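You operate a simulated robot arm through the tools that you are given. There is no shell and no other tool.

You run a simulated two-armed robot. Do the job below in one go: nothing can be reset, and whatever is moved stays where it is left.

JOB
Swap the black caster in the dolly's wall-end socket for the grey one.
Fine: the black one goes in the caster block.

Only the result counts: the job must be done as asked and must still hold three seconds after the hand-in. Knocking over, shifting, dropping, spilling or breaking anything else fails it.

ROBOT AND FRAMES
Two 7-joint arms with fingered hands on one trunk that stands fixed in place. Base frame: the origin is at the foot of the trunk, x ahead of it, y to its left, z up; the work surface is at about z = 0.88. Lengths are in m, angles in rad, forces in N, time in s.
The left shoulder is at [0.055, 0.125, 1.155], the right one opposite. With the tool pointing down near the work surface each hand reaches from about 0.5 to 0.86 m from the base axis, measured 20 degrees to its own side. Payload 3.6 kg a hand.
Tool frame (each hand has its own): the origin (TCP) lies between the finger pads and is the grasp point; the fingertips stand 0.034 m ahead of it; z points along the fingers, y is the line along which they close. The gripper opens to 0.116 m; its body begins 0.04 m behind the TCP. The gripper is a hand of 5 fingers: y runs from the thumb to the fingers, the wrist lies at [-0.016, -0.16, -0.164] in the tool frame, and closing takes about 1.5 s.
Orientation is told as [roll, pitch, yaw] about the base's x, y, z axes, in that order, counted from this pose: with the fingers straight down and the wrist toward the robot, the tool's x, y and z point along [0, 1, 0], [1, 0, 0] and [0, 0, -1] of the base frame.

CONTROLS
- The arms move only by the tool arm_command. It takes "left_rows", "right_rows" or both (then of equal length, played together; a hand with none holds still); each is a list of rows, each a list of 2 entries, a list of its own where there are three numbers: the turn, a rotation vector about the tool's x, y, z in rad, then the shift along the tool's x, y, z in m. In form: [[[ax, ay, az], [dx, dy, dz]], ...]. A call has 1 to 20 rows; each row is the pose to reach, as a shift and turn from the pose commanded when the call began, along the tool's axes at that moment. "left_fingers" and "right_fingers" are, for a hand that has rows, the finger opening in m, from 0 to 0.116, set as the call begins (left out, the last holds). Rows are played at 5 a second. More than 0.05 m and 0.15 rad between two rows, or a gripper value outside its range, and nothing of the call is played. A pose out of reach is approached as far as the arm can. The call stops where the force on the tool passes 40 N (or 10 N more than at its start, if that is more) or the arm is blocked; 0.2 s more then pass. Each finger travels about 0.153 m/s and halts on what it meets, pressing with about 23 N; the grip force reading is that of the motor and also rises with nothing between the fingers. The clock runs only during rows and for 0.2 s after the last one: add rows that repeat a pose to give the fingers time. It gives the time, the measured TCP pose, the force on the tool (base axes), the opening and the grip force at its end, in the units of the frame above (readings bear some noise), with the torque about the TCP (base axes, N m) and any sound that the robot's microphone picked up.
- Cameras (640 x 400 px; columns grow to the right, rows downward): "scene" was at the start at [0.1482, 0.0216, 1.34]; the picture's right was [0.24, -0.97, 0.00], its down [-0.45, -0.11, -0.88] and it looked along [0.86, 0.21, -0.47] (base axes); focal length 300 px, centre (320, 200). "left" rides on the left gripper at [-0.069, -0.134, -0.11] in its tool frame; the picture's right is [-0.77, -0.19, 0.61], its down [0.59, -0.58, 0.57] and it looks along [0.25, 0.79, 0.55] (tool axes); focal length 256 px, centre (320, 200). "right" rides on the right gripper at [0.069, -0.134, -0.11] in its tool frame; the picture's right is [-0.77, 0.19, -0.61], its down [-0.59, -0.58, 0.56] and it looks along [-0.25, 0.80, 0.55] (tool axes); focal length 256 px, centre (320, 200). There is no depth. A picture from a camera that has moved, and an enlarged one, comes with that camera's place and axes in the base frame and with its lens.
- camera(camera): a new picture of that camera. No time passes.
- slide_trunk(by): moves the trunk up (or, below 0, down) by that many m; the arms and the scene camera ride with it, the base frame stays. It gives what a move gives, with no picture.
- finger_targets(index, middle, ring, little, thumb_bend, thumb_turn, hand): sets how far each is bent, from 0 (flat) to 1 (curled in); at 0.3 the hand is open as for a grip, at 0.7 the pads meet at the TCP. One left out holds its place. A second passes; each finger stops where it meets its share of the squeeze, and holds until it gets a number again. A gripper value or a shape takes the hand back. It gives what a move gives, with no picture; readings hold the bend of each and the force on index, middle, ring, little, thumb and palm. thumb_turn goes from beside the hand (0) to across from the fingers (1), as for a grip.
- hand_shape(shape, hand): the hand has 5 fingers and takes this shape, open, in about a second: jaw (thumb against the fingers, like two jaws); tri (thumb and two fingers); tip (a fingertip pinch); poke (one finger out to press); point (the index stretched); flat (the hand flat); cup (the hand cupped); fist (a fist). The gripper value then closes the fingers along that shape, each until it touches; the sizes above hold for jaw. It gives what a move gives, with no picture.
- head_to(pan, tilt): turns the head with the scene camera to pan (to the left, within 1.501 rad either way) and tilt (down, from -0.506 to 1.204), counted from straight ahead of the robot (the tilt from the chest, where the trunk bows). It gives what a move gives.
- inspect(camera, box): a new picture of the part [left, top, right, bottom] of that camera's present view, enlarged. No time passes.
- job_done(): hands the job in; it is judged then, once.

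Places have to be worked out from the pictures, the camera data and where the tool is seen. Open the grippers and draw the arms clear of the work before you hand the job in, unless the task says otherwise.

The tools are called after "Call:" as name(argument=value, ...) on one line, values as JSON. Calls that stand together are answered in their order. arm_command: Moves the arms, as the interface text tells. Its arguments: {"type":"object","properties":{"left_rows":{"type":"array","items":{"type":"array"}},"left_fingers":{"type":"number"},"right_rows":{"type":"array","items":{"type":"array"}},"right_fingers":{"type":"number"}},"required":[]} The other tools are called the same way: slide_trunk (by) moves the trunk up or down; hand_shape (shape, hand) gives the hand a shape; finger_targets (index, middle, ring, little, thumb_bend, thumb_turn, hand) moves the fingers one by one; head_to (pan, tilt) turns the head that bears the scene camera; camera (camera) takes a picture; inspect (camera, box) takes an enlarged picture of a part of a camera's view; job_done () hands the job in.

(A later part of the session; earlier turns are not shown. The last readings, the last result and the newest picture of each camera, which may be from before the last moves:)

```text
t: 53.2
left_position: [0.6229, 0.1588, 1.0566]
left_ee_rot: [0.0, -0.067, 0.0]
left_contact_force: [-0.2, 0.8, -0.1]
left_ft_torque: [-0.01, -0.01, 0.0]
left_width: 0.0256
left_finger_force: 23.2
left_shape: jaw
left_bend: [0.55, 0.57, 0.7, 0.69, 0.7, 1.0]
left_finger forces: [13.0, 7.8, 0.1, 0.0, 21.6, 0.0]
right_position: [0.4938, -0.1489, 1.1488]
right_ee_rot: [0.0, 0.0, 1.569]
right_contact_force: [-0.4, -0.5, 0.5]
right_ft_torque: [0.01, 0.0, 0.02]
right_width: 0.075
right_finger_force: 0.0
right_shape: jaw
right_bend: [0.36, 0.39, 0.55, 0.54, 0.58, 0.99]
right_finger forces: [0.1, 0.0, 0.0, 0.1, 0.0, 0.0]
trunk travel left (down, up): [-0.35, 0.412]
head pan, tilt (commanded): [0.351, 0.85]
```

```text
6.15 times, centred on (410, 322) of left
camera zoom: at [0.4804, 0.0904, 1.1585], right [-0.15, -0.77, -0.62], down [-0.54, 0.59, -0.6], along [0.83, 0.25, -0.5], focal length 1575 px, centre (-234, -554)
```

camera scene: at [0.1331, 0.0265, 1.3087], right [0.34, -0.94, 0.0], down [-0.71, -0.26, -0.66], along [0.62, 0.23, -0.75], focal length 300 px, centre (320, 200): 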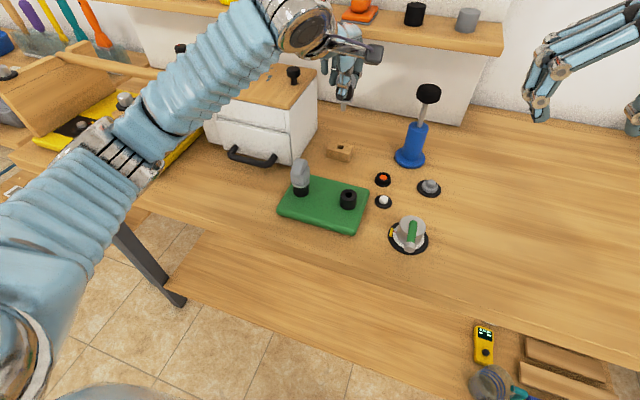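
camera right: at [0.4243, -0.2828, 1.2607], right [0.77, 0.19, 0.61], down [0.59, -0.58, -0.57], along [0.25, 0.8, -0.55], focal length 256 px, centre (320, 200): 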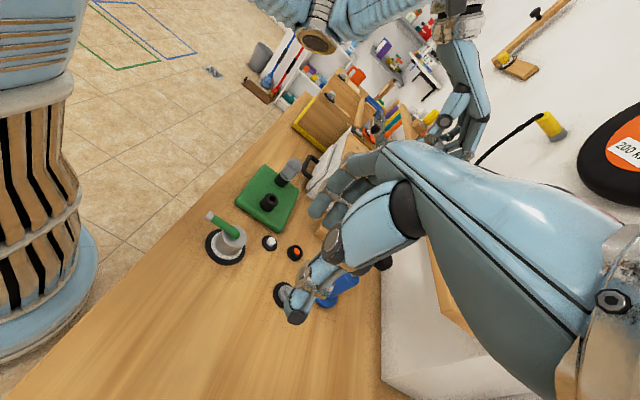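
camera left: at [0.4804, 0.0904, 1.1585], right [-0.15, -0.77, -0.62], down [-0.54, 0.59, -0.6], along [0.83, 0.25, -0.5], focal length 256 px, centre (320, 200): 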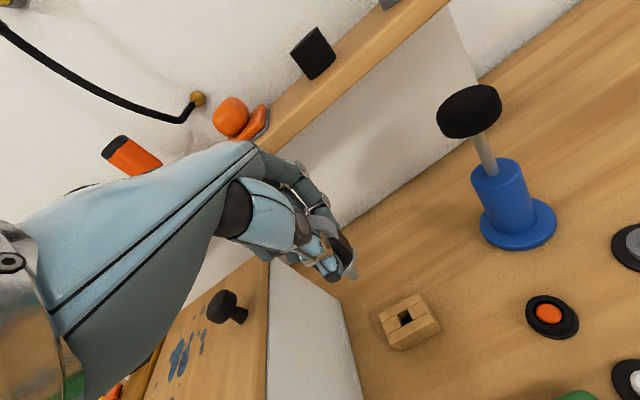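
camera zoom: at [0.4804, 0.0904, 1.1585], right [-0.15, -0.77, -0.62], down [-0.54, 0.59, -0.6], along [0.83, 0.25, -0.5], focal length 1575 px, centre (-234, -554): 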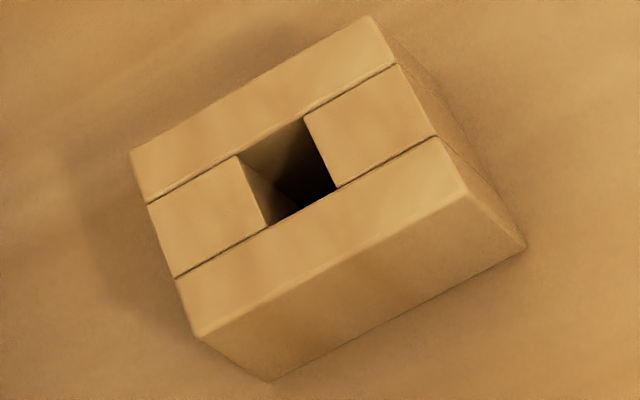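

From the scene the sideways lean is nearly zero, but the fore-aft lean is badly conditioned from here, and the wrist view hints the caster has crept slightly. I'll raise 40 mm and yaw −0.7 rad so the scene camera can see that lean directly.

Call:
arm_command(left_rows=[[[0, 0, 0], [0, 0.0013, -0.02]], [[0, 0, 0], [0, 0.0027, -0.0399]], [[0, -0.0094, 0.1397], [0, 0.0027, -0.0399]], [[0, -0.0188, 0.2794], [0, 0.0027, -0.0399]], [[0, -0.0281, 0.4191], [0, 0.0027, -0.0399]], [[0, -0.0375, 0.5588], [0, 0.0027, -0.0399]], [[0, -0.0469, 0.6985], [0, 0.0027, -0.0399]], [[0, -0.0469, 0.6985], [0, 0.0027, -0.0399]], [[0, -0.0469, 0.6985], [0, 0.0027, -0.0399]]])

Call:
camera(camera="scene")

Call:
inspect(camera="scene", box=[325, 55, 375, 115])

Call:
inspect(camera="left", box=[320, 240, 380, 300])

```text
t: 55.2
left_position: [0.6225, 0.1608, 1.0988]
left_ee_rot: [0.0, -0.068, -0.698]
left_contact_force: [0.0, -0.8, -1.0]
left_ft_torque: [0.06, 0.0, 0.01]
left_width: 0.0253
left_finger_force: 23.2
left_shape: jaw
left_bend: [0.55, 0.57, 0.7, 0.69, 0.7, 1.0]
left_finger forces: [12.9, 7.8, 0.1, 0.0, 21.3, 0.1]
right_position: [0.4923, -0.1481, 1.1507]
right_ee_rot: [0.003, -0.001, 1.569]
right_contact_force: [0.1, 1.0, 0.2]
right_ft_torque: [0.02, -0.02, 0.02]
right_width: 0.0748
right_finger_force: 0.0
right_shape: jaw
right_bend: [0.36, 0.39, 0.55, 0.54, 0.58, 0.99]
right_finger forces: [0.1, 0.0, 0.1, 0.1, 0.0, 0.0]
trunk travel left (down, up): [-0.35, 0.412]
head pan, tilt (commanded): [0.351, 0.85]
```

```text
taken
camera scene: at [0.1332, 0.0265, 1.3087], right [0.34, -0.94, 0.0], down [-0.71, -0.26, -0.66], along [0.62, 0.23, -0.75], focal length 300 px, centre (320, 200)
```

scene: 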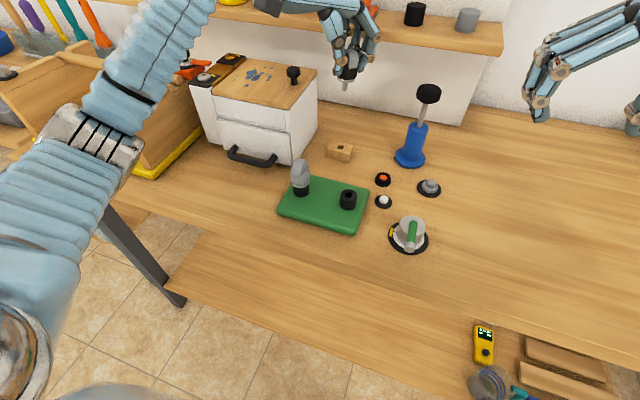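

```text
6.67 times, centred on (350, 85) of scene
camera zoom: at [0.1332, 0.0265, 1.3087], right [0.34, -0.94, 0.0], down [-0.71, -0.26, -0.66], along [0.62, 0.23, -0.75], focal length 1997 px, centre (120, 967)
```

zoom: 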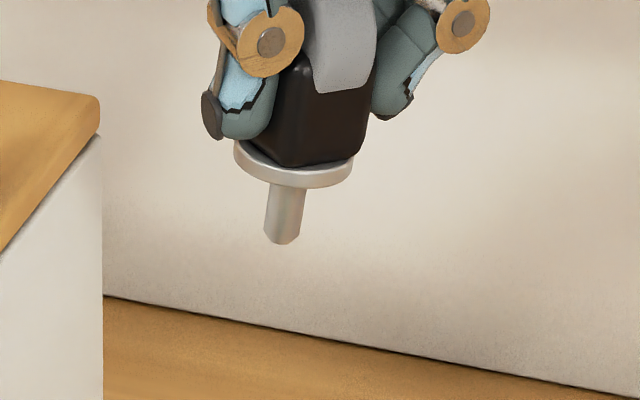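

```text
6.67 times, centred on (350, 270) of left
camera zoom: at [0.4693, 0.1986, 1.199], right [-0.61, -0.49, -0.62], down [-0.03, 0.8, -0.6], along [0.79, -0.35, -0.5], focal length 1707 px, centre (120, -267)
```

zoom: 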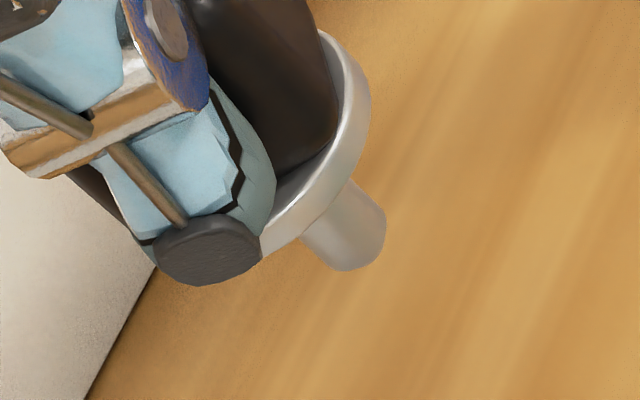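

Call:
inspect(camera="scene", box=[335, 72, 360, 97])

```text
16.00 times, centred on (348, 84) of scene
camera zoom: at [0.1332, 0.0265, 1.3087], right [0.34, -0.94, 0.0], down [-0.71, -0.26, -0.66], along [0.62, 0.23, -0.75], focal length 4792 px, centre (-120, 2048)
```

zoom: 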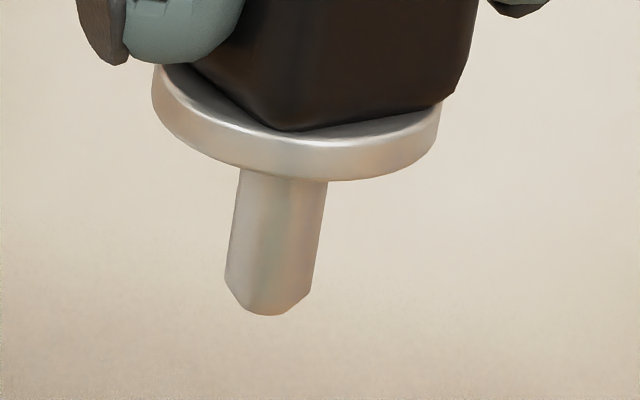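

The residual lean is about −0.135 rad toward the thumb plus a bit sideways, so the black caster has crept to the same attitude as the grey did. Correcting by [−0.13, +0.035, 0] about the tool axes and re-checking.

Call:
arm_command(left_rows=[[[-0.065, 0.0175, 0], [0, 0, 0]], [[-0.13, 0.035, 0], [0, 0, 0]], [[-0.13, 0.035, 0], [0, 0, 0]], [[-0.13, 0.035, 0], [0, 0, 0]]])

Call:
inspect(camera="scene", box=[330, 65, 365, 100])

```text
t: 56.2
left_position: [0.6231, 0.161, 1.0984]
left_ee_rot: [0.037, -0.197, -0.702]
left_contact_force: [0.9, 0.0, -0.7]
left_ft_torque: [-0.01, 0.0, 0.01]
left_width: 0.0255
left_finger_force: 23.2
left_shape: jaw
left_bend: [0.55, 0.57, 0.7, 0.69, 0.7, 1.0]
left_finger forces: [12.9, 7.8, 0.0, 0.0, 21.3, 0.0]
right_position: [0.4935, -0.1474, 1.149]
right_ee_rot: [0.002, -0.001, 1.571]
right_contact_force: [-0.4, 0.6, -0.3]
right_ft_torque: [0.02, 0.0, 0.01]
right_width: 0.075
right_finger_force: 0.1
right_shape: jaw
right_bend: [0.36, 0.39, 0.55, 0.54, 0.58, 0.99]
right_finger forces: [0.0, 0.0, 0.0, 0.1, 0.0, 0.1]
trunk travel left (down, up): [-0.35, 0.412]
head pan, tilt (commanded): [0.351, 0.85]
```

```text
11.43 times, centred on (348, 82) of scene
camera zoom: at [0.1331, 0.0266, 1.3087], right [0.34, -0.94, 0.0], down [-0.71, -0.26, -0.66], along [0.62, 0.23, -0.75], focal length 3423 px, centre (6, 1543)
```

zoom: 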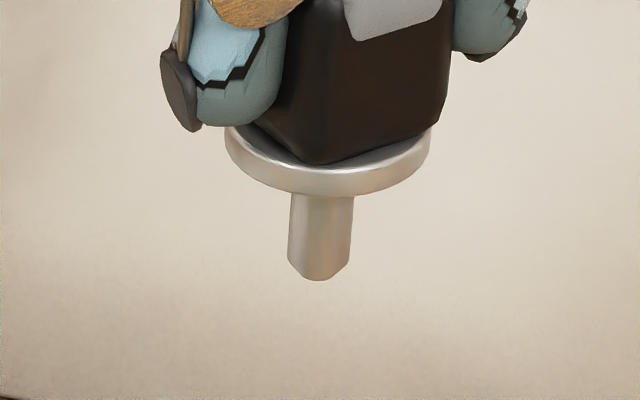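

The stem is now vertical to about 1° in this view. Yawing back to 0 about the base z axis, then measuring again above the block.

Call:
arm_command(left_rows=[[[0.0051, 0.0274, -0.1372], [0, 0, 0]], [[0.0102, 0.0548, -0.2744], [0, 0, 0]], [[0.0152, 0.0822, -0.4116], [0, 0, 0]], [[0.0203, 0.1096, -0.5488], [0, 0, 0]], [[0.0254, 0.137, -0.686], [0, 0, 0]], [[0.0254, 0.137, -0.686], [0, 0, 0]], [[0.0254, 0.137, -0.686], [0, 0, 0]]])

Call:
inspect(camera="scene", box=[330, 65, 365, 100])

Call:
inspect(camera="scene", box=[320, 130, 365, 170])

Call:
camera(camera="left")

Call:
inspect(camera="left", box=[330, 245, 390, 305])

```text
t: 57.8
left_position: [0.6233, 0.161, 1.0984]
left_ee_rot: [0.035, -0.198, -0.002]
left_contact_force: [0.8, 0.3, -1.6]
left_ft_torque: [-0.01, 0.05, 0.04]
left_width: 0.0253
left_finger_force: 23.0
left_shape: jaw
left_bend: [0.55, 0.57, 0.7, 0.69, 0.7, 1.0]
left_finger forces: [12.8, 7.7, 0.1, 0.1, 21.1, 0.0]
right_position: [0.4943, -0.1473, 1.1491]
right_ee_rot: [0.001, 0.0, 1.572]
right_contact_force: [0.2, -0.1, -0.3]
right_ft_torque: [-0.01, -0.02, 0.02]
right_width: 0.0749
right_finger_force: 0.1
right_shape: jaw
right_bend: [0.36, 0.39, 0.55, 0.54, 0.58, 0.99]
right_finger forces: [0.0, 0.0, 0.1, 0.1, 0.1, 0.1]
trunk travel left (down, up): [-0.35, 0.412]
head pan, tilt (commanded): [0.351, 0.85]
```

```text
11.43 times, centred on (348, 82) of scene
camera zoom: at [0.1331, 0.0263, 1.3087], right [0.34, -0.94, 0.0], down [-0.71, -0.26, -0.66], along [0.62, 0.23, -0.75], focal length 3423 px, centre (6, 1543)
```

zoom: 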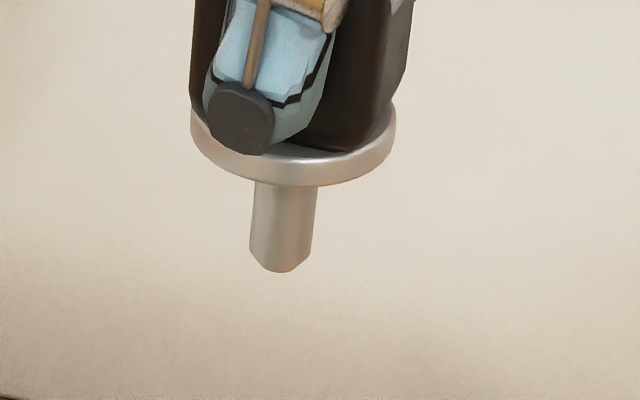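

```text
10.00 times, centred on (342, 150) of scene
camera zoom: at [0.1331, 0.0263, 1.3087], right [0.34, -0.94, 0.0], down [-0.71, -0.26, -0.66], along [0.62, 0.23, -0.75], focal length 2995 px, centre (95, 700)
```

zoom: 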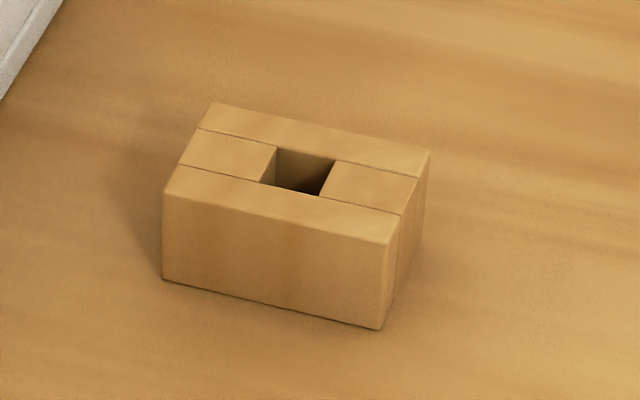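

```text
taken
camera left: at [0.4694, 0.0879, 1.1775], right [-0.06, -0.75, -0.66], down [-0.46, 0.61, -0.65], along [0.89, 0.27, -0.38], focal length 256 px, centre (320, 200)
```

left: 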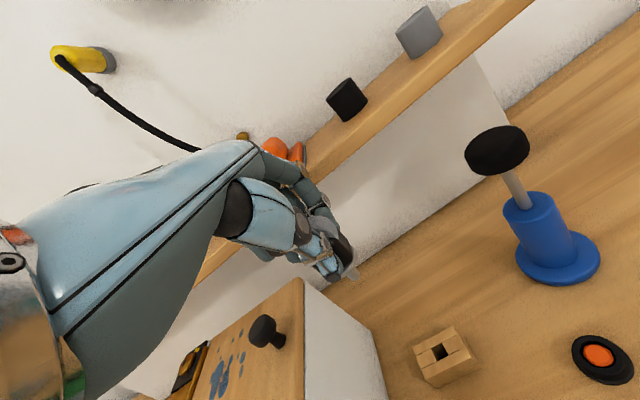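

```text
6.67 times, centred on (360, 275) of left
camera zoom: at [0.4694, 0.0879, 1.1775], right [-0.06, -0.75, -0.66], down [-0.46, 0.61, -0.65], along [0.89, 0.27, -0.38], focal length 1707 px, centre (53, -300)
```

zoom: 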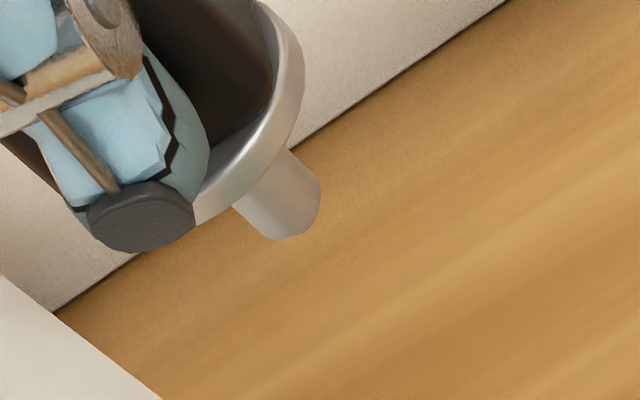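

Call:
inspect(camera="scene", box=[335, 75, 355, 95])

Call:
inspect(camera="left", box=[345, 260, 375, 290])

Call:
inspect(camera="left", box=[405, 315, 485, 395])

```text
16.00 times, centred on (345, 85) of scene
camera zoom: at [0.1331, 0.0263, 1.3087], right [0.34, -0.94, 0.0], down [-0.71, -0.26, -0.66], along [0.62, 0.23, -0.75], focal length 4792 px, centre (-80, 2040)
```

zoom: 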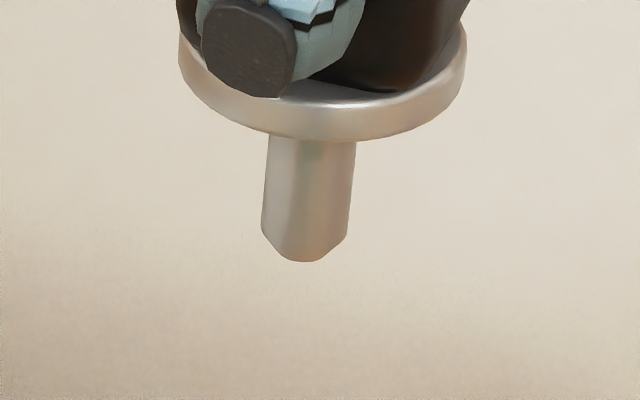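

```text
13.33 times, centred on (360, 275) of left
camera zoom: at [0.4694, 0.0879, 1.1775], right [-0.06, -0.75, -0.66], down [-0.46, 0.61, -0.65], along [0.89, 0.27, -0.38], focal length 3413 px, centre (-213, -800)
```

zoom: 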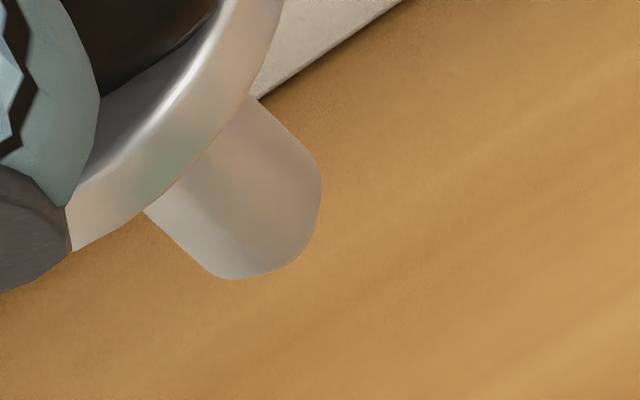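

```text
5.00 times, centred on (445, 355) of left
camera zoom: at [0.4694, 0.0879, 1.1775], right [-0.06, -0.75, -0.66], down [-0.46, 0.61, -0.65], along [0.89, 0.27, -0.38], focal length 1280 px, centre (-305, -575)
```

zoom: 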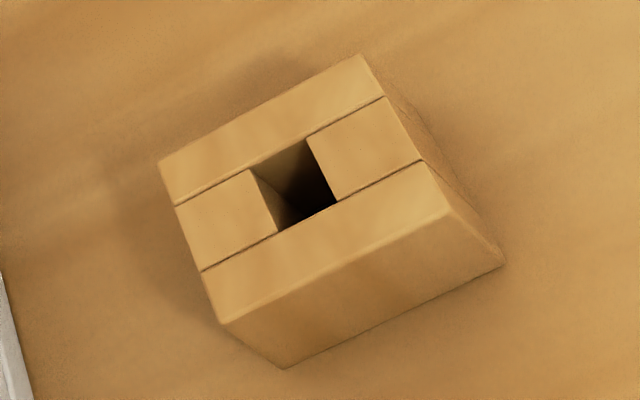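

The stem is near vertical, so I'll trim the correction by [+0.015, −0.02]. The tip is at about (0.629, 0.1615, 1.0345) and the hole at (0.6227, 0.1598, 0.904). Shifting and lowering 90 mm, then re-checking.

Call:
arm_command(left_rows=[[[0.015, -0.02, 0], [-0.0004, -0.0049, -0.001]], [[0.015, -0.02, 0], [-0.0012, -0.0093, 0.021]], [[0.015, -0.02, 0], [-0.0019, -0.0138, 0.0431]], [[0.015, -0.02, 0], [-0.0027, -0.0182, 0.0651]], [[0.015, -0.02, 0], [-0.0035, -0.0226, 0.0872]], [[0.015, -0.02, 0], [-0.0035, -0.0226, 0.0872]], [[0.015, -0.02, 0], [-0.0035, -0.0226, 0.0872]]])

Call:
camera(camera="scene")

Call:
camera(camera="left")

```text
t: 59.4
left_position: [0.6152, 0.1588, 1.0083]
left_ee_rot: [0.015, -0.181, -0.001]
left_contact_force: [-1.0, -0.7, -1.1]
left_ft_torque: [0.01, 0.03, 0.01]
left_width: 0.0252
left_finger_force: 23.1
left_shape: jaw
left_bend: [0.55, 0.57, 0.7, 0.69, 0.7, 1.0]
left_finger forces: [12.8, 7.7, 0.0, 0.1, 21.1, 0.1]
right_position: [0.4924, -0.1484, 1.1477]
right_ee_rot: [0.002, 0.002, 1.571]
right_contact_force: [1.1, -0.1, -0.2]
right_ft_torque: [-0.01, 0.01, -0.04]
right_width: 0.0747
right_finger_force: 0.1
right_shape: jaw
right_bend: [0.36, 0.39, 0.55, 0.54, 0.58, 0.99]
right_finger forces: [0.0, 0.1, 0.1, 0.1, 0.0, 0.0]
trunk travel left (down, up): [-0.35, 0.412]
head pan, tilt (commanded): [0.351, 0.85]
```

```text
taken
camera scene: at [0.1331, 0.0265, 1.3087], right [0.34, -0.94, 0.0], down [-0.71, -0.26, -0.66], along [0.62, 0.23, -0.75], focal length 300 px, centre (320, 200)
```

scene: 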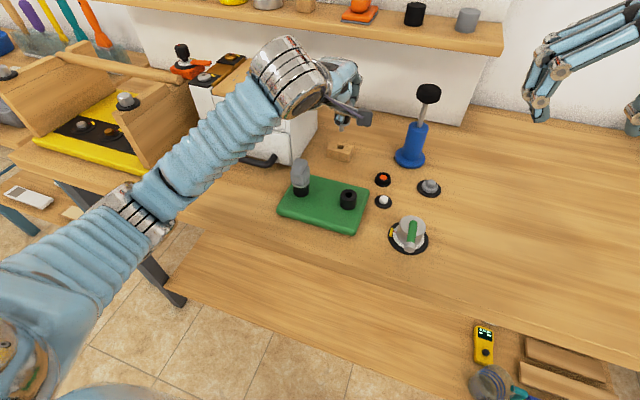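

```text
taken
camera left: at [0.4639, 0.089, 1.0919], right [-0.07, -0.76, -0.65], down [-0.47, 0.6, -0.65], along [0.88, 0.25, -0.4], focal length 256 px, centre (320, 200)
```

left: 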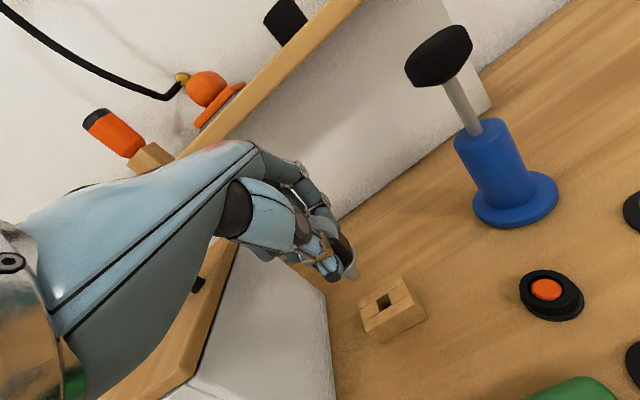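

Lowered with no contact. Zooming on tip and hole from both cameras, and on the gap to the cabinet.

Call:
inspect(camera="scene", box=[290, 50, 390, 170])

Call:
inspect(camera="scene", box=[325, 110, 360, 165])

Call:
inspect(camera="left", box=[330, 240, 430, 340])

```text
3.33 times, centred on (340, 110) of scene
camera zoom: at [0.1331, 0.0265, 1.3087], right [0.34, -0.94, 0.0], down [-0.71, -0.26, -0.66], along [0.62, 0.23, -0.75], focal length 998 px, centre (253, 500)
```

zoom: 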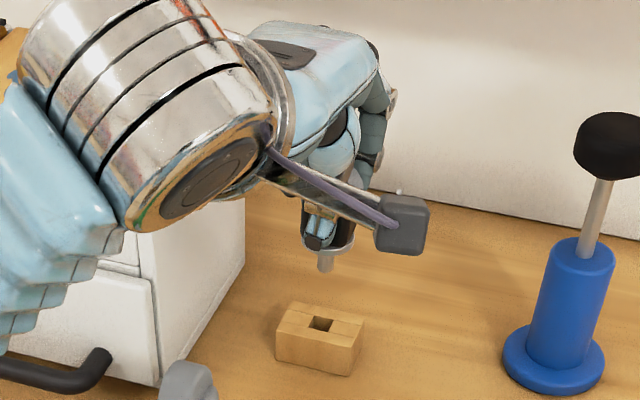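

```text
7.27 times, centred on (342, 138) of scene
camera zoom: at [0.1331, 0.0265, 1.3087], right [0.34, -0.94, 0.0], down [-0.71, -0.26, -0.66], along [0.62, 0.23, -0.75], focal length 2178 px, centre (156, 654)
```

zoom: 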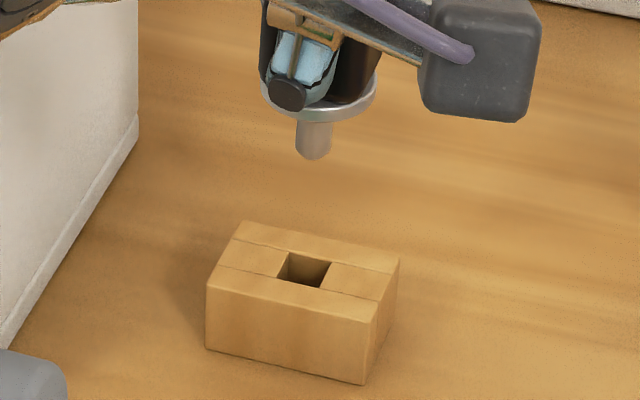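

```text
4.00 times, centred on (380, 290) of left
camera zoom: at [0.4639, 0.089, 1.0919], right [-0.07, -0.76, -0.65], down [-0.47, 0.6, -0.65], along [0.88, 0.25, -0.4], focal length 1024 px, centre (80, -160)
```

zoom: 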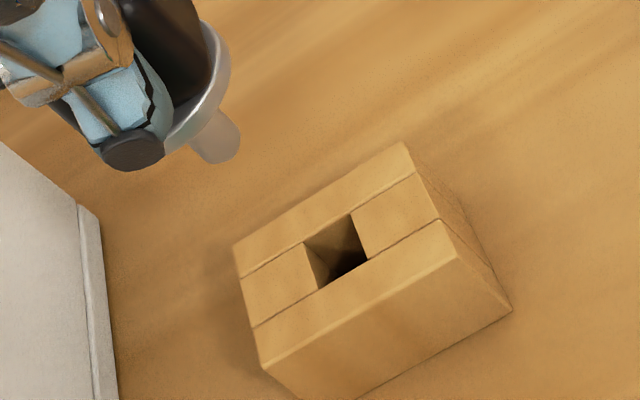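

Call:
inspect(camera="left", box=[350, 260, 380, 290])

Call:
inspect(camera="left", box=[365, 280, 405, 320])

Call:
inspect(camera="scene", box=[330, 118, 360, 158])

```text
13.33 times, centred on (365, 275) of left
camera zoom: at [0.4639, 0.089, 1.0919], right [-0.07, -0.76, -0.65], down [-0.47, 0.6, -0.65], along [0.88, 0.25, -0.4], focal length 3413 px, centre (-280, -800)
```

zoom: 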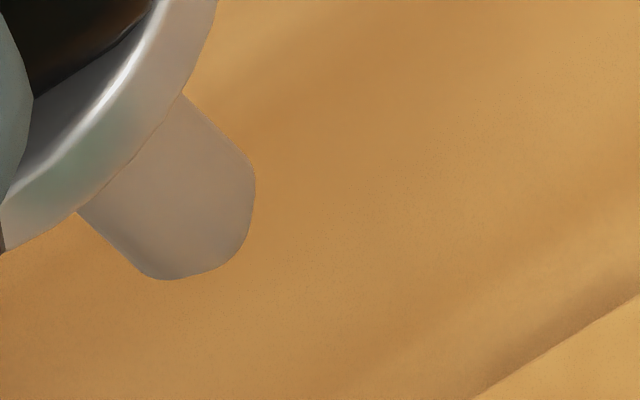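

```text
10.00 times, centred on (385, 300) of left
camera zoom: at [0.4639, 0.089, 1.0919], right [-0.07, -0.76, -0.65], down [-0.47, 0.6, -0.65], along [0.88, 0.25, -0.4], focal length 2560 px, centre (-330, -800)
```

zoom: 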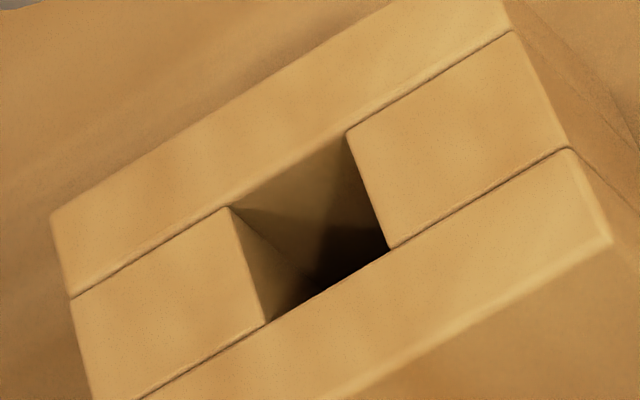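

```text
10.00 times, centred on (345, 138) of scene
camera zoom: at [0.1331, 0.0265, 1.3087], right [0.34, -0.94, 0.0], down [-0.71, -0.26, -0.66], along [0.62, 0.23, -0.75], focal length 2995 px, centre (70, 820)
```

zoom: 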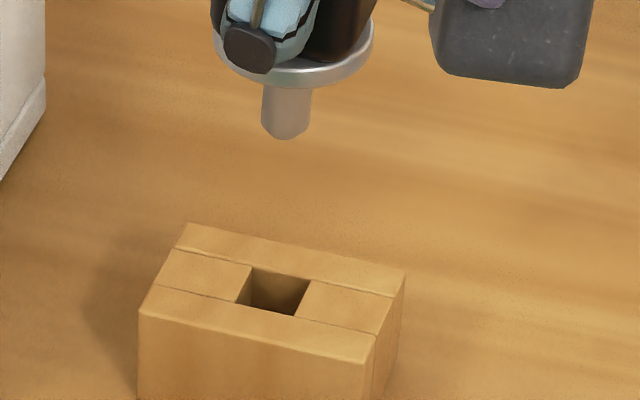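

The own-wrist and scene cameras look from nearly the same direction, so the fore-aft offset is ambiguous by several mm. I'll move the empty right hand a little to use its camera as a side view along +y.

Call:
arm_command(right_rows=[[[0, 0, 0], [-0.03, 0.008, 0]], [[0, 0, 0], [-0.06, 0.016, 0]], [[0, 0, 0], [-0.09, 0.024, 0]], [[0, 0, 0], [-0.126, 0.032, 0]], [[0, 0, 0], [-0.126, 0.032, 0]], [[0, 0, 0], [-0.126, 0.032, 0]]])

Call:
camera(camera="right")

Call:
inspect(camera="right", box=[240, 150, 320, 250])

```text
t: 60.8
left_position: [0.6173, 0.1594, 1.0098]
left_ee_rot: [0.015, -0.182, -0.002]
left_contact_force: [1.0, -0.3, -1.6]
left_ft_torque: [0.01, 0.02, 0.01]
left_width: 0.0253
left_finger_force: 23.1
left_shape: jaw
left_bend: [0.55, 0.57, 0.7, 0.69, 0.7, 1.0]
left_finger forces: [12.7, 7.7, 0.0, 0.0, 20.9, 0.0]
right_position: [0.6196, -0.1165, 1.148]
right_ee_rot: [0.0, 0.002, 1.57]
right_contact_force: [0.4, -0.2, -0.1]
right_ft_torque: [0.01, 0.03, 0.0]
right_width: 0.0747
right_finger_force: 0.1
right_shape: jaw
right_bend: [0.36, 0.39, 0.55, 0.54, 0.58, 0.99]
right_finger forces: [0.0, 0.0, 0.0, 0.1, 0.0, 0.1]
trunk travel left (down, up): [-0.35, 0.412]
head pan, tilt (commanded): [0.351, 0.85]
```

```text
taken
camera right: at [0.5502, -0.2507, 1.2601], right [0.77, 0.19, 0.61], down [0.59, -0.58, -0.57], along [0.25, 0.79, -0.56], focal length 256 px, centre (320, 200)
```

right: 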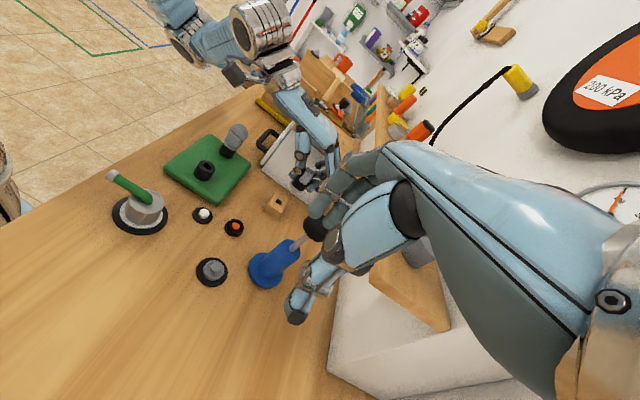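

```text
4.00 times, centred on (280, 200) of right
camera zoom: at [0.5502, -0.2507, 1.2601], right [0.77, 0.19, 0.61], down [0.59, -0.58, -0.57], along [0.25, 0.79, -0.56], focal length 1024 px, centre (480, 200)
```

zoom: 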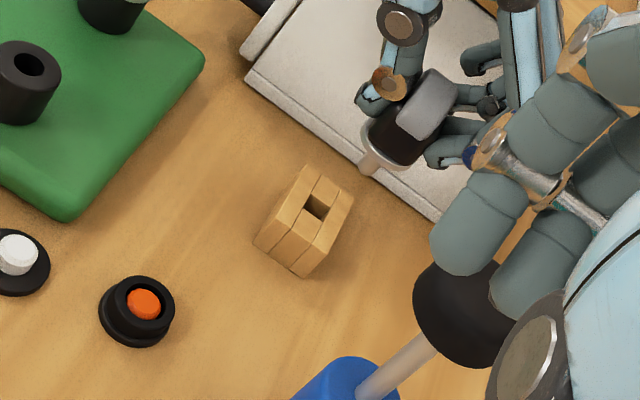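

An excellent side view. Zooming on the stem and the block hole here.

Call:
inspect(camera="right", box=[250, 170, 300, 220])

Call:
inspect(camera="right", box=[258, 180, 284, 206])

```text
8.00 times, centred on (275, 195) of right
camera zoom: at [0.5502, -0.2507, 1.2601], right [0.77, 0.19, 0.61], down [0.59, -0.58, -0.57], along [0.25, 0.79, -0.56], focal length 2048 px, centre (680, 240)
```

zoom: 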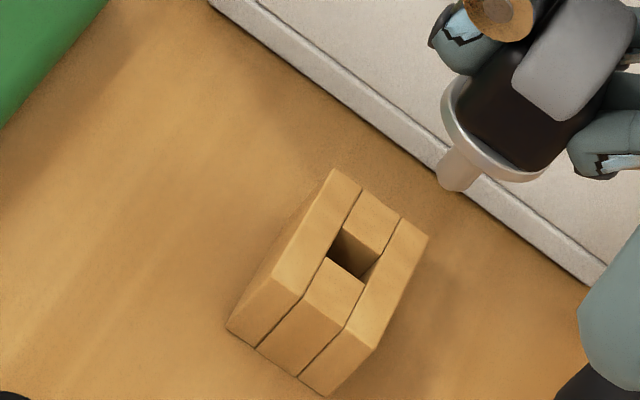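

```text
15.38 times, centred on (271, 193) of right
camera zoom: at [0.5502, -0.2507, 1.2601], right [0.77, 0.19, 0.61], down [0.59, -0.58, -0.57], along [0.25, 0.79, -0.56], focal length 3938 px, centre (1074, 308)
```

zoom: 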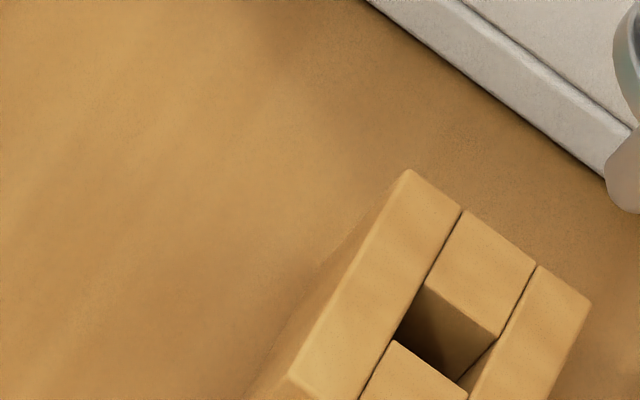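

Combining the three cameras puts the tip at +5.4 mm in x, +1.6 mm in y and 38 mm above the hole. Now a tight zoom from the right camera to check the fore-aft lean.

Call:
inspect(camera="right", box=[282, 172, 312, 202])

Call:
inspect(camera="right", box=[286, 182, 300, 196])

```text
13.33 times, centred on (297, 187) of right
camera zoom: at [0.5502, -0.2507, 1.2601], right [0.77, 0.19, 0.61], down [0.59, -0.58, -0.57], along [0.25, 0.79, -0.56], focal length 3413 px, centre (627, 373)
```

zoom: 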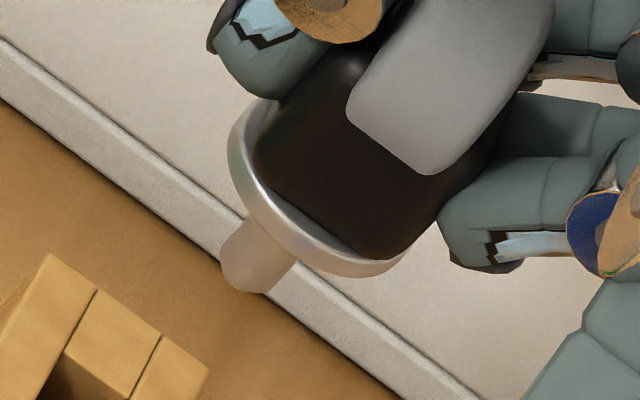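

```text
16.00 times, centred on (293, 189) of right
camera zoom: at [0.5502, -0.2507, 1.2601], right [0.77, 0.19, 0.61], down [0.59, -0.58, -0.57], along [0.25, 0.79, -0.56], focal length 4096 px, centre (752, 376)
```

zoom: 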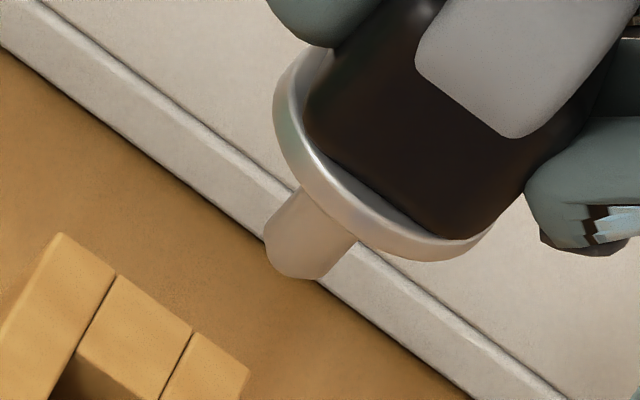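

The side view shows I over-compensated by about 0.05 rad: the stem tip leans toward +x, which also explains most of the x offset. I'll rotate back [+0.05, −0.01], trim (−2.1, −0.9) mm and lower 26 mm, leaving the tip about 12 mm above the hole.

Call:
arm_command(left_rows=[[[0.025, -0.005, 0], [-0.0005, -0.001, -0.0002]], [[0.05, -0.01, 0], [-0.0009, -0.0021, -0.0004]], [[0.05, -0.01, 0], [-0.001, -0.0036, 0.008]], [[0.05, -0.01, 0], [-0.0012, -0.0052, 0.0166]], [[0.05, -0.01, 0], [-0.0013, -0.0068, 0.0252]], [[0.05, -0.01, 0], [-0.0013, -0.0068, 0.0252]], [[0.05, -0.01, 0], [-0.0013, -0.0068, 0.0252]]])

Call:
inspect(camera="right", box=[262, 175, 302, 215])

Call:
inspect(camera="scene", box=[325, 120, 360, 165])

Call:
inspect(camera="left", box=[345, 255, 395, 305])

```text
t: 62.4
left_position: [0.6159, 0.1613, 0.9828]
left_ee_rot: [0.006, -0.129, -0.002]
left_contact_force: [-0.9, 0.2, -1.2]
left_ft_torque: [0.01, 0.01, -0.02]
left_width: 0.0254
left_finger_force: 23.2
left_shape: jaw
left_bend: [0.55, 0.57, 0.7, 0.69, 0.7, 1.0]
left_finger forces: [12.7, 7.6, 0.0, 0.0, 20.9, 0.0]
right_position: [0.6185, -0.1174, 1.1476]
right_ee_rot: [0.002, 0.0, 1.571]
right_contact_force: [-0.2, 0.1, 0.0]
right_ft_torque: [0.03, 0.02, -0.02]
right_width: 0.0747
right_finger_force: 0.1
right_shape: jaw
right_bend: [0.36, 0.39, 0.55, 0.54, 0.58, 0.99]
right_finger forces: [0.1, 0.0, 0.0, 0.0, 0.0, 0.0]
trunk travel left (down, up): [-0.35, 0.412]
head pan, tilt (commanded): [0.351, 0.85]
```

```text
10.00 times, centred on (282, 195) of right
camera zoom: at [0.55, -0.251, 1.2601], right [0.77, 0.19, 0.61], down [0.59, -0.58, -0.57], along [0.25, 0.79, -0.55], focal length 2560 px, centre (700, 250)
```

zoom: 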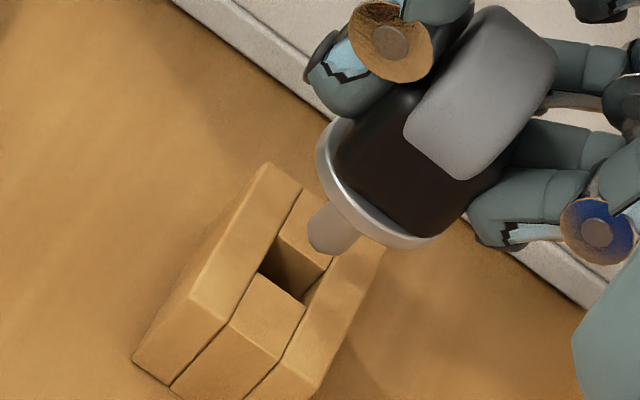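

```text
8.89 times, centred on (342, 142) of scene
camera zoom: at [0.1332, 0.0266, 1.3087], right [0.34, -0.94, 0.0], down [-0.71, -0.26, -0.66], along [0.62, 0.23, -0.75], focal length 2662 px, centre (120, 711)
```

zoom: 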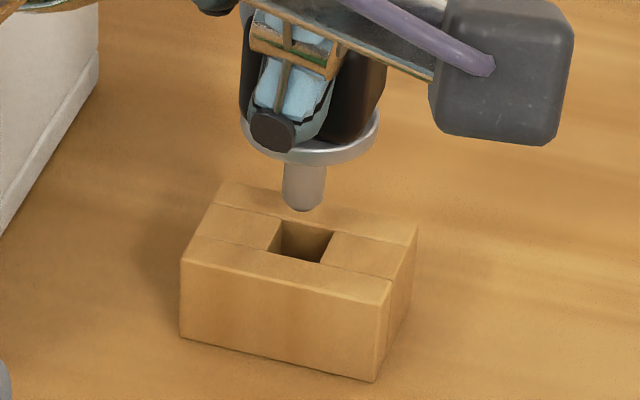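

```text
8.00 times, centred on (370, 280) of left
camera zoom: at [0.4674, 0.09, 1.0736], right [-0.11, -0.77, -0.63], down [-0.5, 0.59, -0.63], along [0.86, 0.25, -0.44], focal length 2048 px, centre (-80, -440)
```

zoom: 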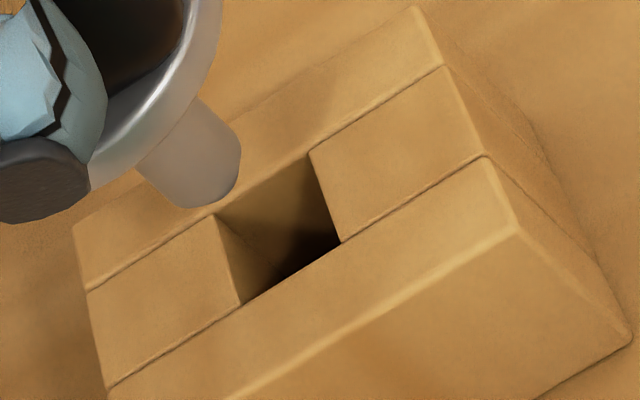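

Tip is now within (0.6, 0.8) mm of the hole centre and about 11 mm above it. One last tight look at the lean from the side before inserting.

Call:
inspect(camera="right", box=[274, 186, 298, 206])

Call:
inspect(camera="scene", box=[332, 132, 352, 156])

```text
16.00 times, centred on (286, 196) of right
camera zoom: at [0.55, -0.251, 1.2601], right [0.77, 0.19, 0.61], down [0.59, -0.58, -0.57], along [0.25, 0.79, -0.55], focal length 4096 px, centre (864, 264)
```

zoom: 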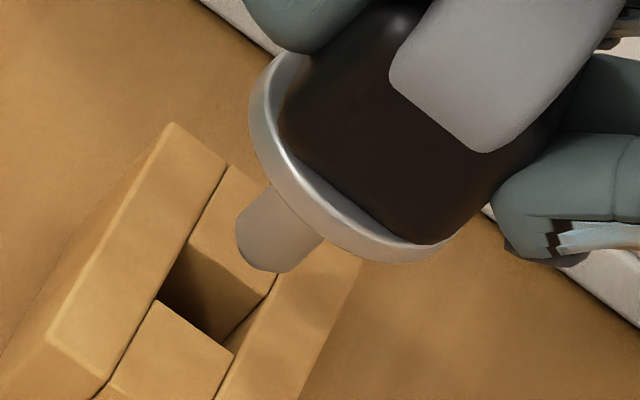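

```text
16.00 times, centred on (342, 144) of scene
camera zoom: at [0.1332, 0.0266, 1.3087], right [0.34, -0.94, 0.0], down [-0.71, -0.26, -0.66], along [0.62, 0.23, -0.75], focal length 4792 px, centre (-32, 1096)
```

zoom: 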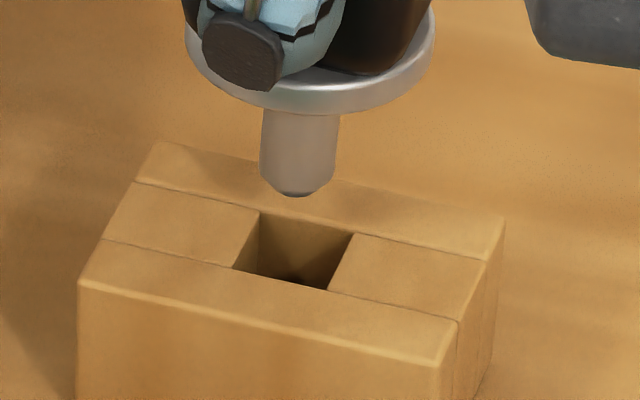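

Stem is vertical within about 1° in both views. Trimming (−0.6, −0.8) mm and lowering 18 mm into the hole in small steps.

Call:
arm_command(left_rows=[[[0, 0, 0], [-0.0008, -0.0006, -0.0001]], [[0, 0, 0], [-0.0008, -0.0011, 0.0039]], [[0, 0, 0], [-0.0008, -0.0016, 0.0078]], [[0, 0, 0], [-0.0009, -0.0019, 0.0098]], [[0, 0, 0], [-0.0009, -0.0021, 0.0118]], [[0, 0, 0], [-0.0009, -0.0024, 0.0138]], [[0, 0, 0], [-0.0009, -0.0027, 0.0158]], [[0, 0, 0], [-0.0009, -0.0029, 0.0178]], [[0, 0, 0], [-0.0009, -0.0029, 0.0178]]])

Call:
inspect(camera="right", box=[262, 180, 302, 215])

Call:
inspect(camera="scene", box=[325, 120, 360, 165])

```text
t: 64.4
left_position: [0.6147, 0.1599, 0.9648]
left_ee_rot: [0.007, -0.13, -0.001]
left_contact_force: [0.3, 0.1, -1.1]
left_ft_torque: [0.0, 0.01, 0.04]
left_width: 0.0254
left_finger_force: 22.8
left_shape: jaw
left_bend: [0.55, 0.57, 0.7, 0.69, 0.7, 1.0]
left_finger forces: [12.7, 7.6, 0.0, 0.0, 20.8, 0.1]
right_position: [0.6199, -0.118, 1.1481]
right_ee_rot: [0.001, 0.0, 1.57]
right_contact_force: [0.5, -0.3, 0.7]
right_ft_torque: [-0.02, 0.0, -0.03]
right_width: 0.0746
right_finger_force: 0.0
right_shape: jaw
right_bend: [0.36, 0.39, 0.55, 0.54, 0.58, 0.99]
right_finger forces: [0.0, 0.0, 0.1, 0.0, 0.0, 0.0]
trunk travel left (down, up): [-0.35, 0.412]
head pan, tilt (commanded): [0.351, 0.85]
```

```text
11.43 times, centred on (282, 198) of right
camera zoom: at [0.55, -0.251, 1.2601], right [0.77, 0.19, 0.61], down [0.59, -0.58, -0.57], along [0.25, 0.79, -0.55], focal length 2926 px, centre (754, 229)
```

zoom: 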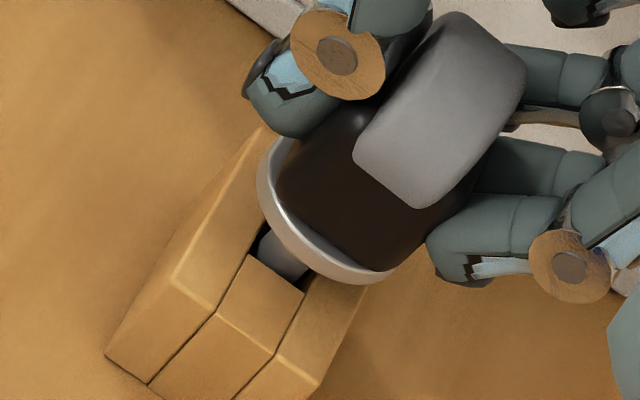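

```text
8.89 times, centred on (342, 142) of scene
camera zoom: at [0.1331, 0.0265, 1.3087], right [0.34, -0.94, 0.0], down [-0.71, -0.26, -0.66], along [0.62, 0.23, -0.75], focal length 2662 px, centre (120, 711)
```

zoom: 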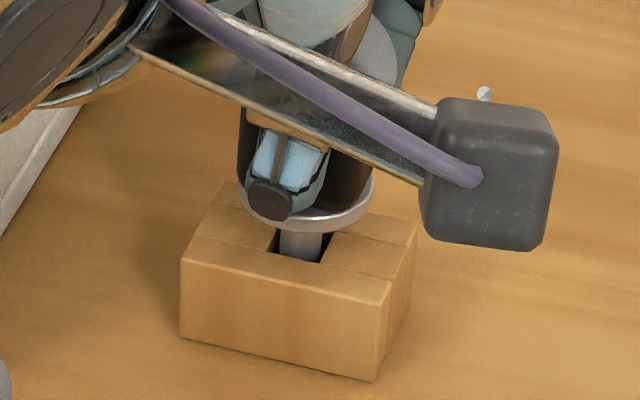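

The stem is in the square hole without contact. Continuing down in 2 mm steps.

Call:
arm_command(left_rows=[[[0, 0, 0], [0, -0.0003, 0.002]], [[0, 0, 0], [0, -0.0005, 0.004]], [[0, 0, 0], [0, -0.0008, 0.006]], [[0, 0, 0], [0, -0.001, 0.0079]], [[0, 0, 0], [-0.0001, -0.0012, 0.0089]], [[0, 0, 0], [-0.0001, -0.0012, 0.0089]]])

Call:
inspect(camera="right", box=[262, 180, 302, 215])

Call:
inspect(camera="scene", box=[325, 120, 360, 165])

```text
t: 65.8
left_position: [0.6149, 0.1594, 0.9554]
left_ee_rot: [0.005, -0.131, -0.002]
left_contact_force: [0.9, -0.1, -0.4]
left_ft_torque: [-0.02, 0.01, 0.03]
left_width: 0.0252
left_finger_force: 23.3
left_shape: jaw
left_bend: [0.55, 0.57, 0.7, 0.69, 0.7, 1.0]
left_finger forces: [12.7, 7.6, 0.0, 0.1, 20.8, 0.0]
right_position: [0.6194, -0.1169, 1.1483]
right_ee_rot: [0.003, 0.0, 1.571]
right_contact_force: [0.3, 0.1, -0.3]
right_ft_torque: [0.01, -0.02, -0.04]
right_width: 0.0747
right_finger_force: 0.1
right_shape: jaw
right_bend: [0.36, 0.39, 0.55, 0.54, 0.58, 0.99]
right_finger forces: [0.0, 0.1, 0.0, 0.1, 0.1, 0.0]
trunk travel left (down, up): [-0.35, 0.412]
head pan, tilt (commanded): [0.351, 0.85]
```

```text
11.43 times, centred on (282, 198) of right
camera zoom: at [0.55, -0.251, 1.2601], right [0.77, 0.19, 0.61], down [0.59, -0.58, -0.57], along [0.25, 0.79, -0.55], focal length 2926 px, centre (754, 229)
```

zoom: 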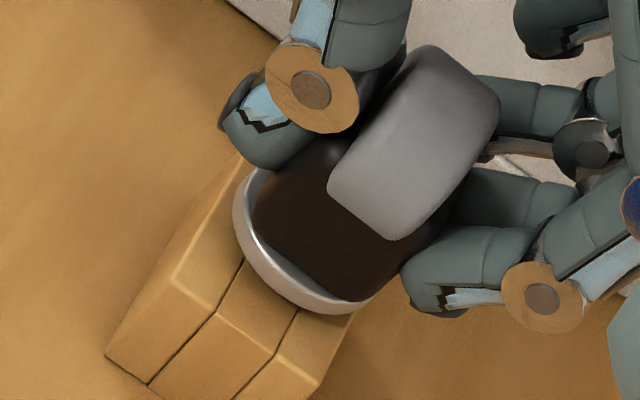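

```text
8.89 times, centred on (342, 142) of scene
camera zoom: at [0.1331, 0.0265, 1.3087], right [0.34, -0.94, 0.0], down [-0.71, -0.26, -0.66], along [0.62, 0.23, -0.75], focal length 2662 px, centre (120, 711)
```

zoom: 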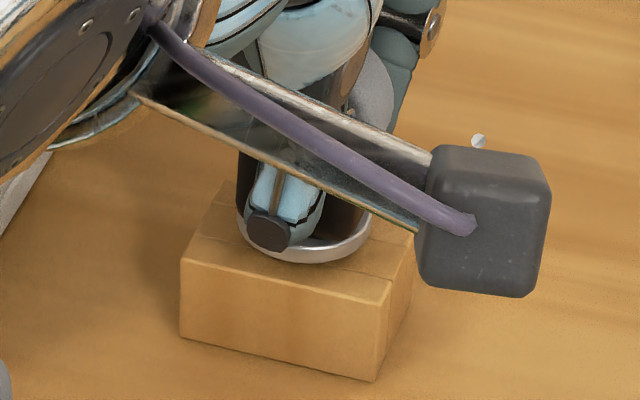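

Nearly seated, still no contact. Continuing in 1 mm steps.

Call:
arm_command(left_rows=[[[0, 0, 0], [0, -0.0001, 0.001]], [[0, 0, 0], [0, -0.0003, 0.002]], [[0, 0, 0], [0, -0.0004, 0.003]], [[0, 0, 0], [0, -0.0004, 0.003]]])

Call:
inspect(camera="right", box=[262, 180, 302, 215])

Call:
inspect(camera="scene", box=[325, 120, 360, 165])

```text
t: 66.8
left_position: [0.6147, 0.1601, 0.951]
left_ee_rot: [0.004, -0.132, -0.003]
left_contact_force: [0.3, 0.5, -1.2]
left_ft_torque: [-0.03, 0.05, 0.01]
left_width: 0.0253
left_finger_force: 23.0
left_shape: jaw
left_bend: [0.55, 0.57, 0.7, 0.69, 0.7, 1.0]
left_finger forces: [12.8, 7.6, 0.0, 0.0, 20.8, 0.0]
right_position: [0.6189, -0.117, 1.1482]
right_ee_rot: [0.001, -0.001, 1.572]
right_contact_force: [0.3, 0.2, -0.5]
right_ft_torque: [0.0, 0.01, 0.0]
right_width: 0.0747
right_finger_force: 0.0
right_shape: jaw
right_bend: [0.36, 0.39, 0.55, 0.54, 0.58, 0.99]
right_finger forces: [0.1, 0.0, 0.0, 0.1, 0.0, 0.1]
trunk travel left (down, up): [-0.35, 0.412]
head pan, tilt (commanded): [0.351, 0.85]
```

```text
11.43 times, centred on (282, 198) of right
camera zoom: at [0.55, -0.251, 1.2601], right [0.77, 0.19, 0.61], down [0.59, -0.58, -0.57], along [0.25, 0.79, -0.55], focal length 2926 px, centre (754, 229)
```

zoom: 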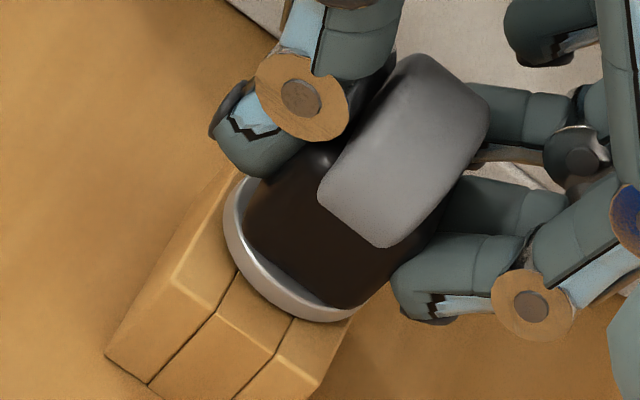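

```text
8.89 times, centred on (342, 142) of scene
camera zoom: at [0.1331, 0.0265, 1.3087], right [0.34, -0.94, 0.0], down [-0.71, -0.26, -0.66], along [0.62, 0.23, -0.75], focal length 2662 px, centre (120, 711)
```

zoom: 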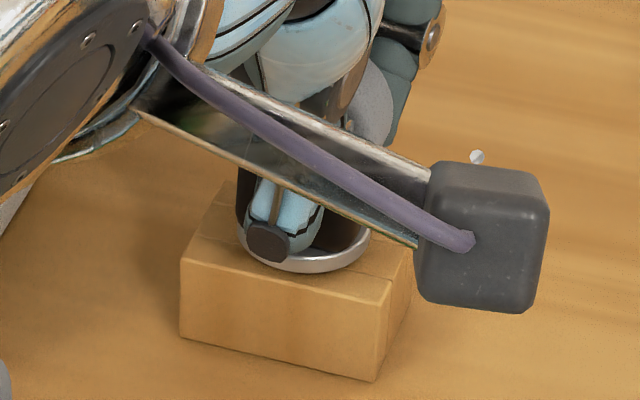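

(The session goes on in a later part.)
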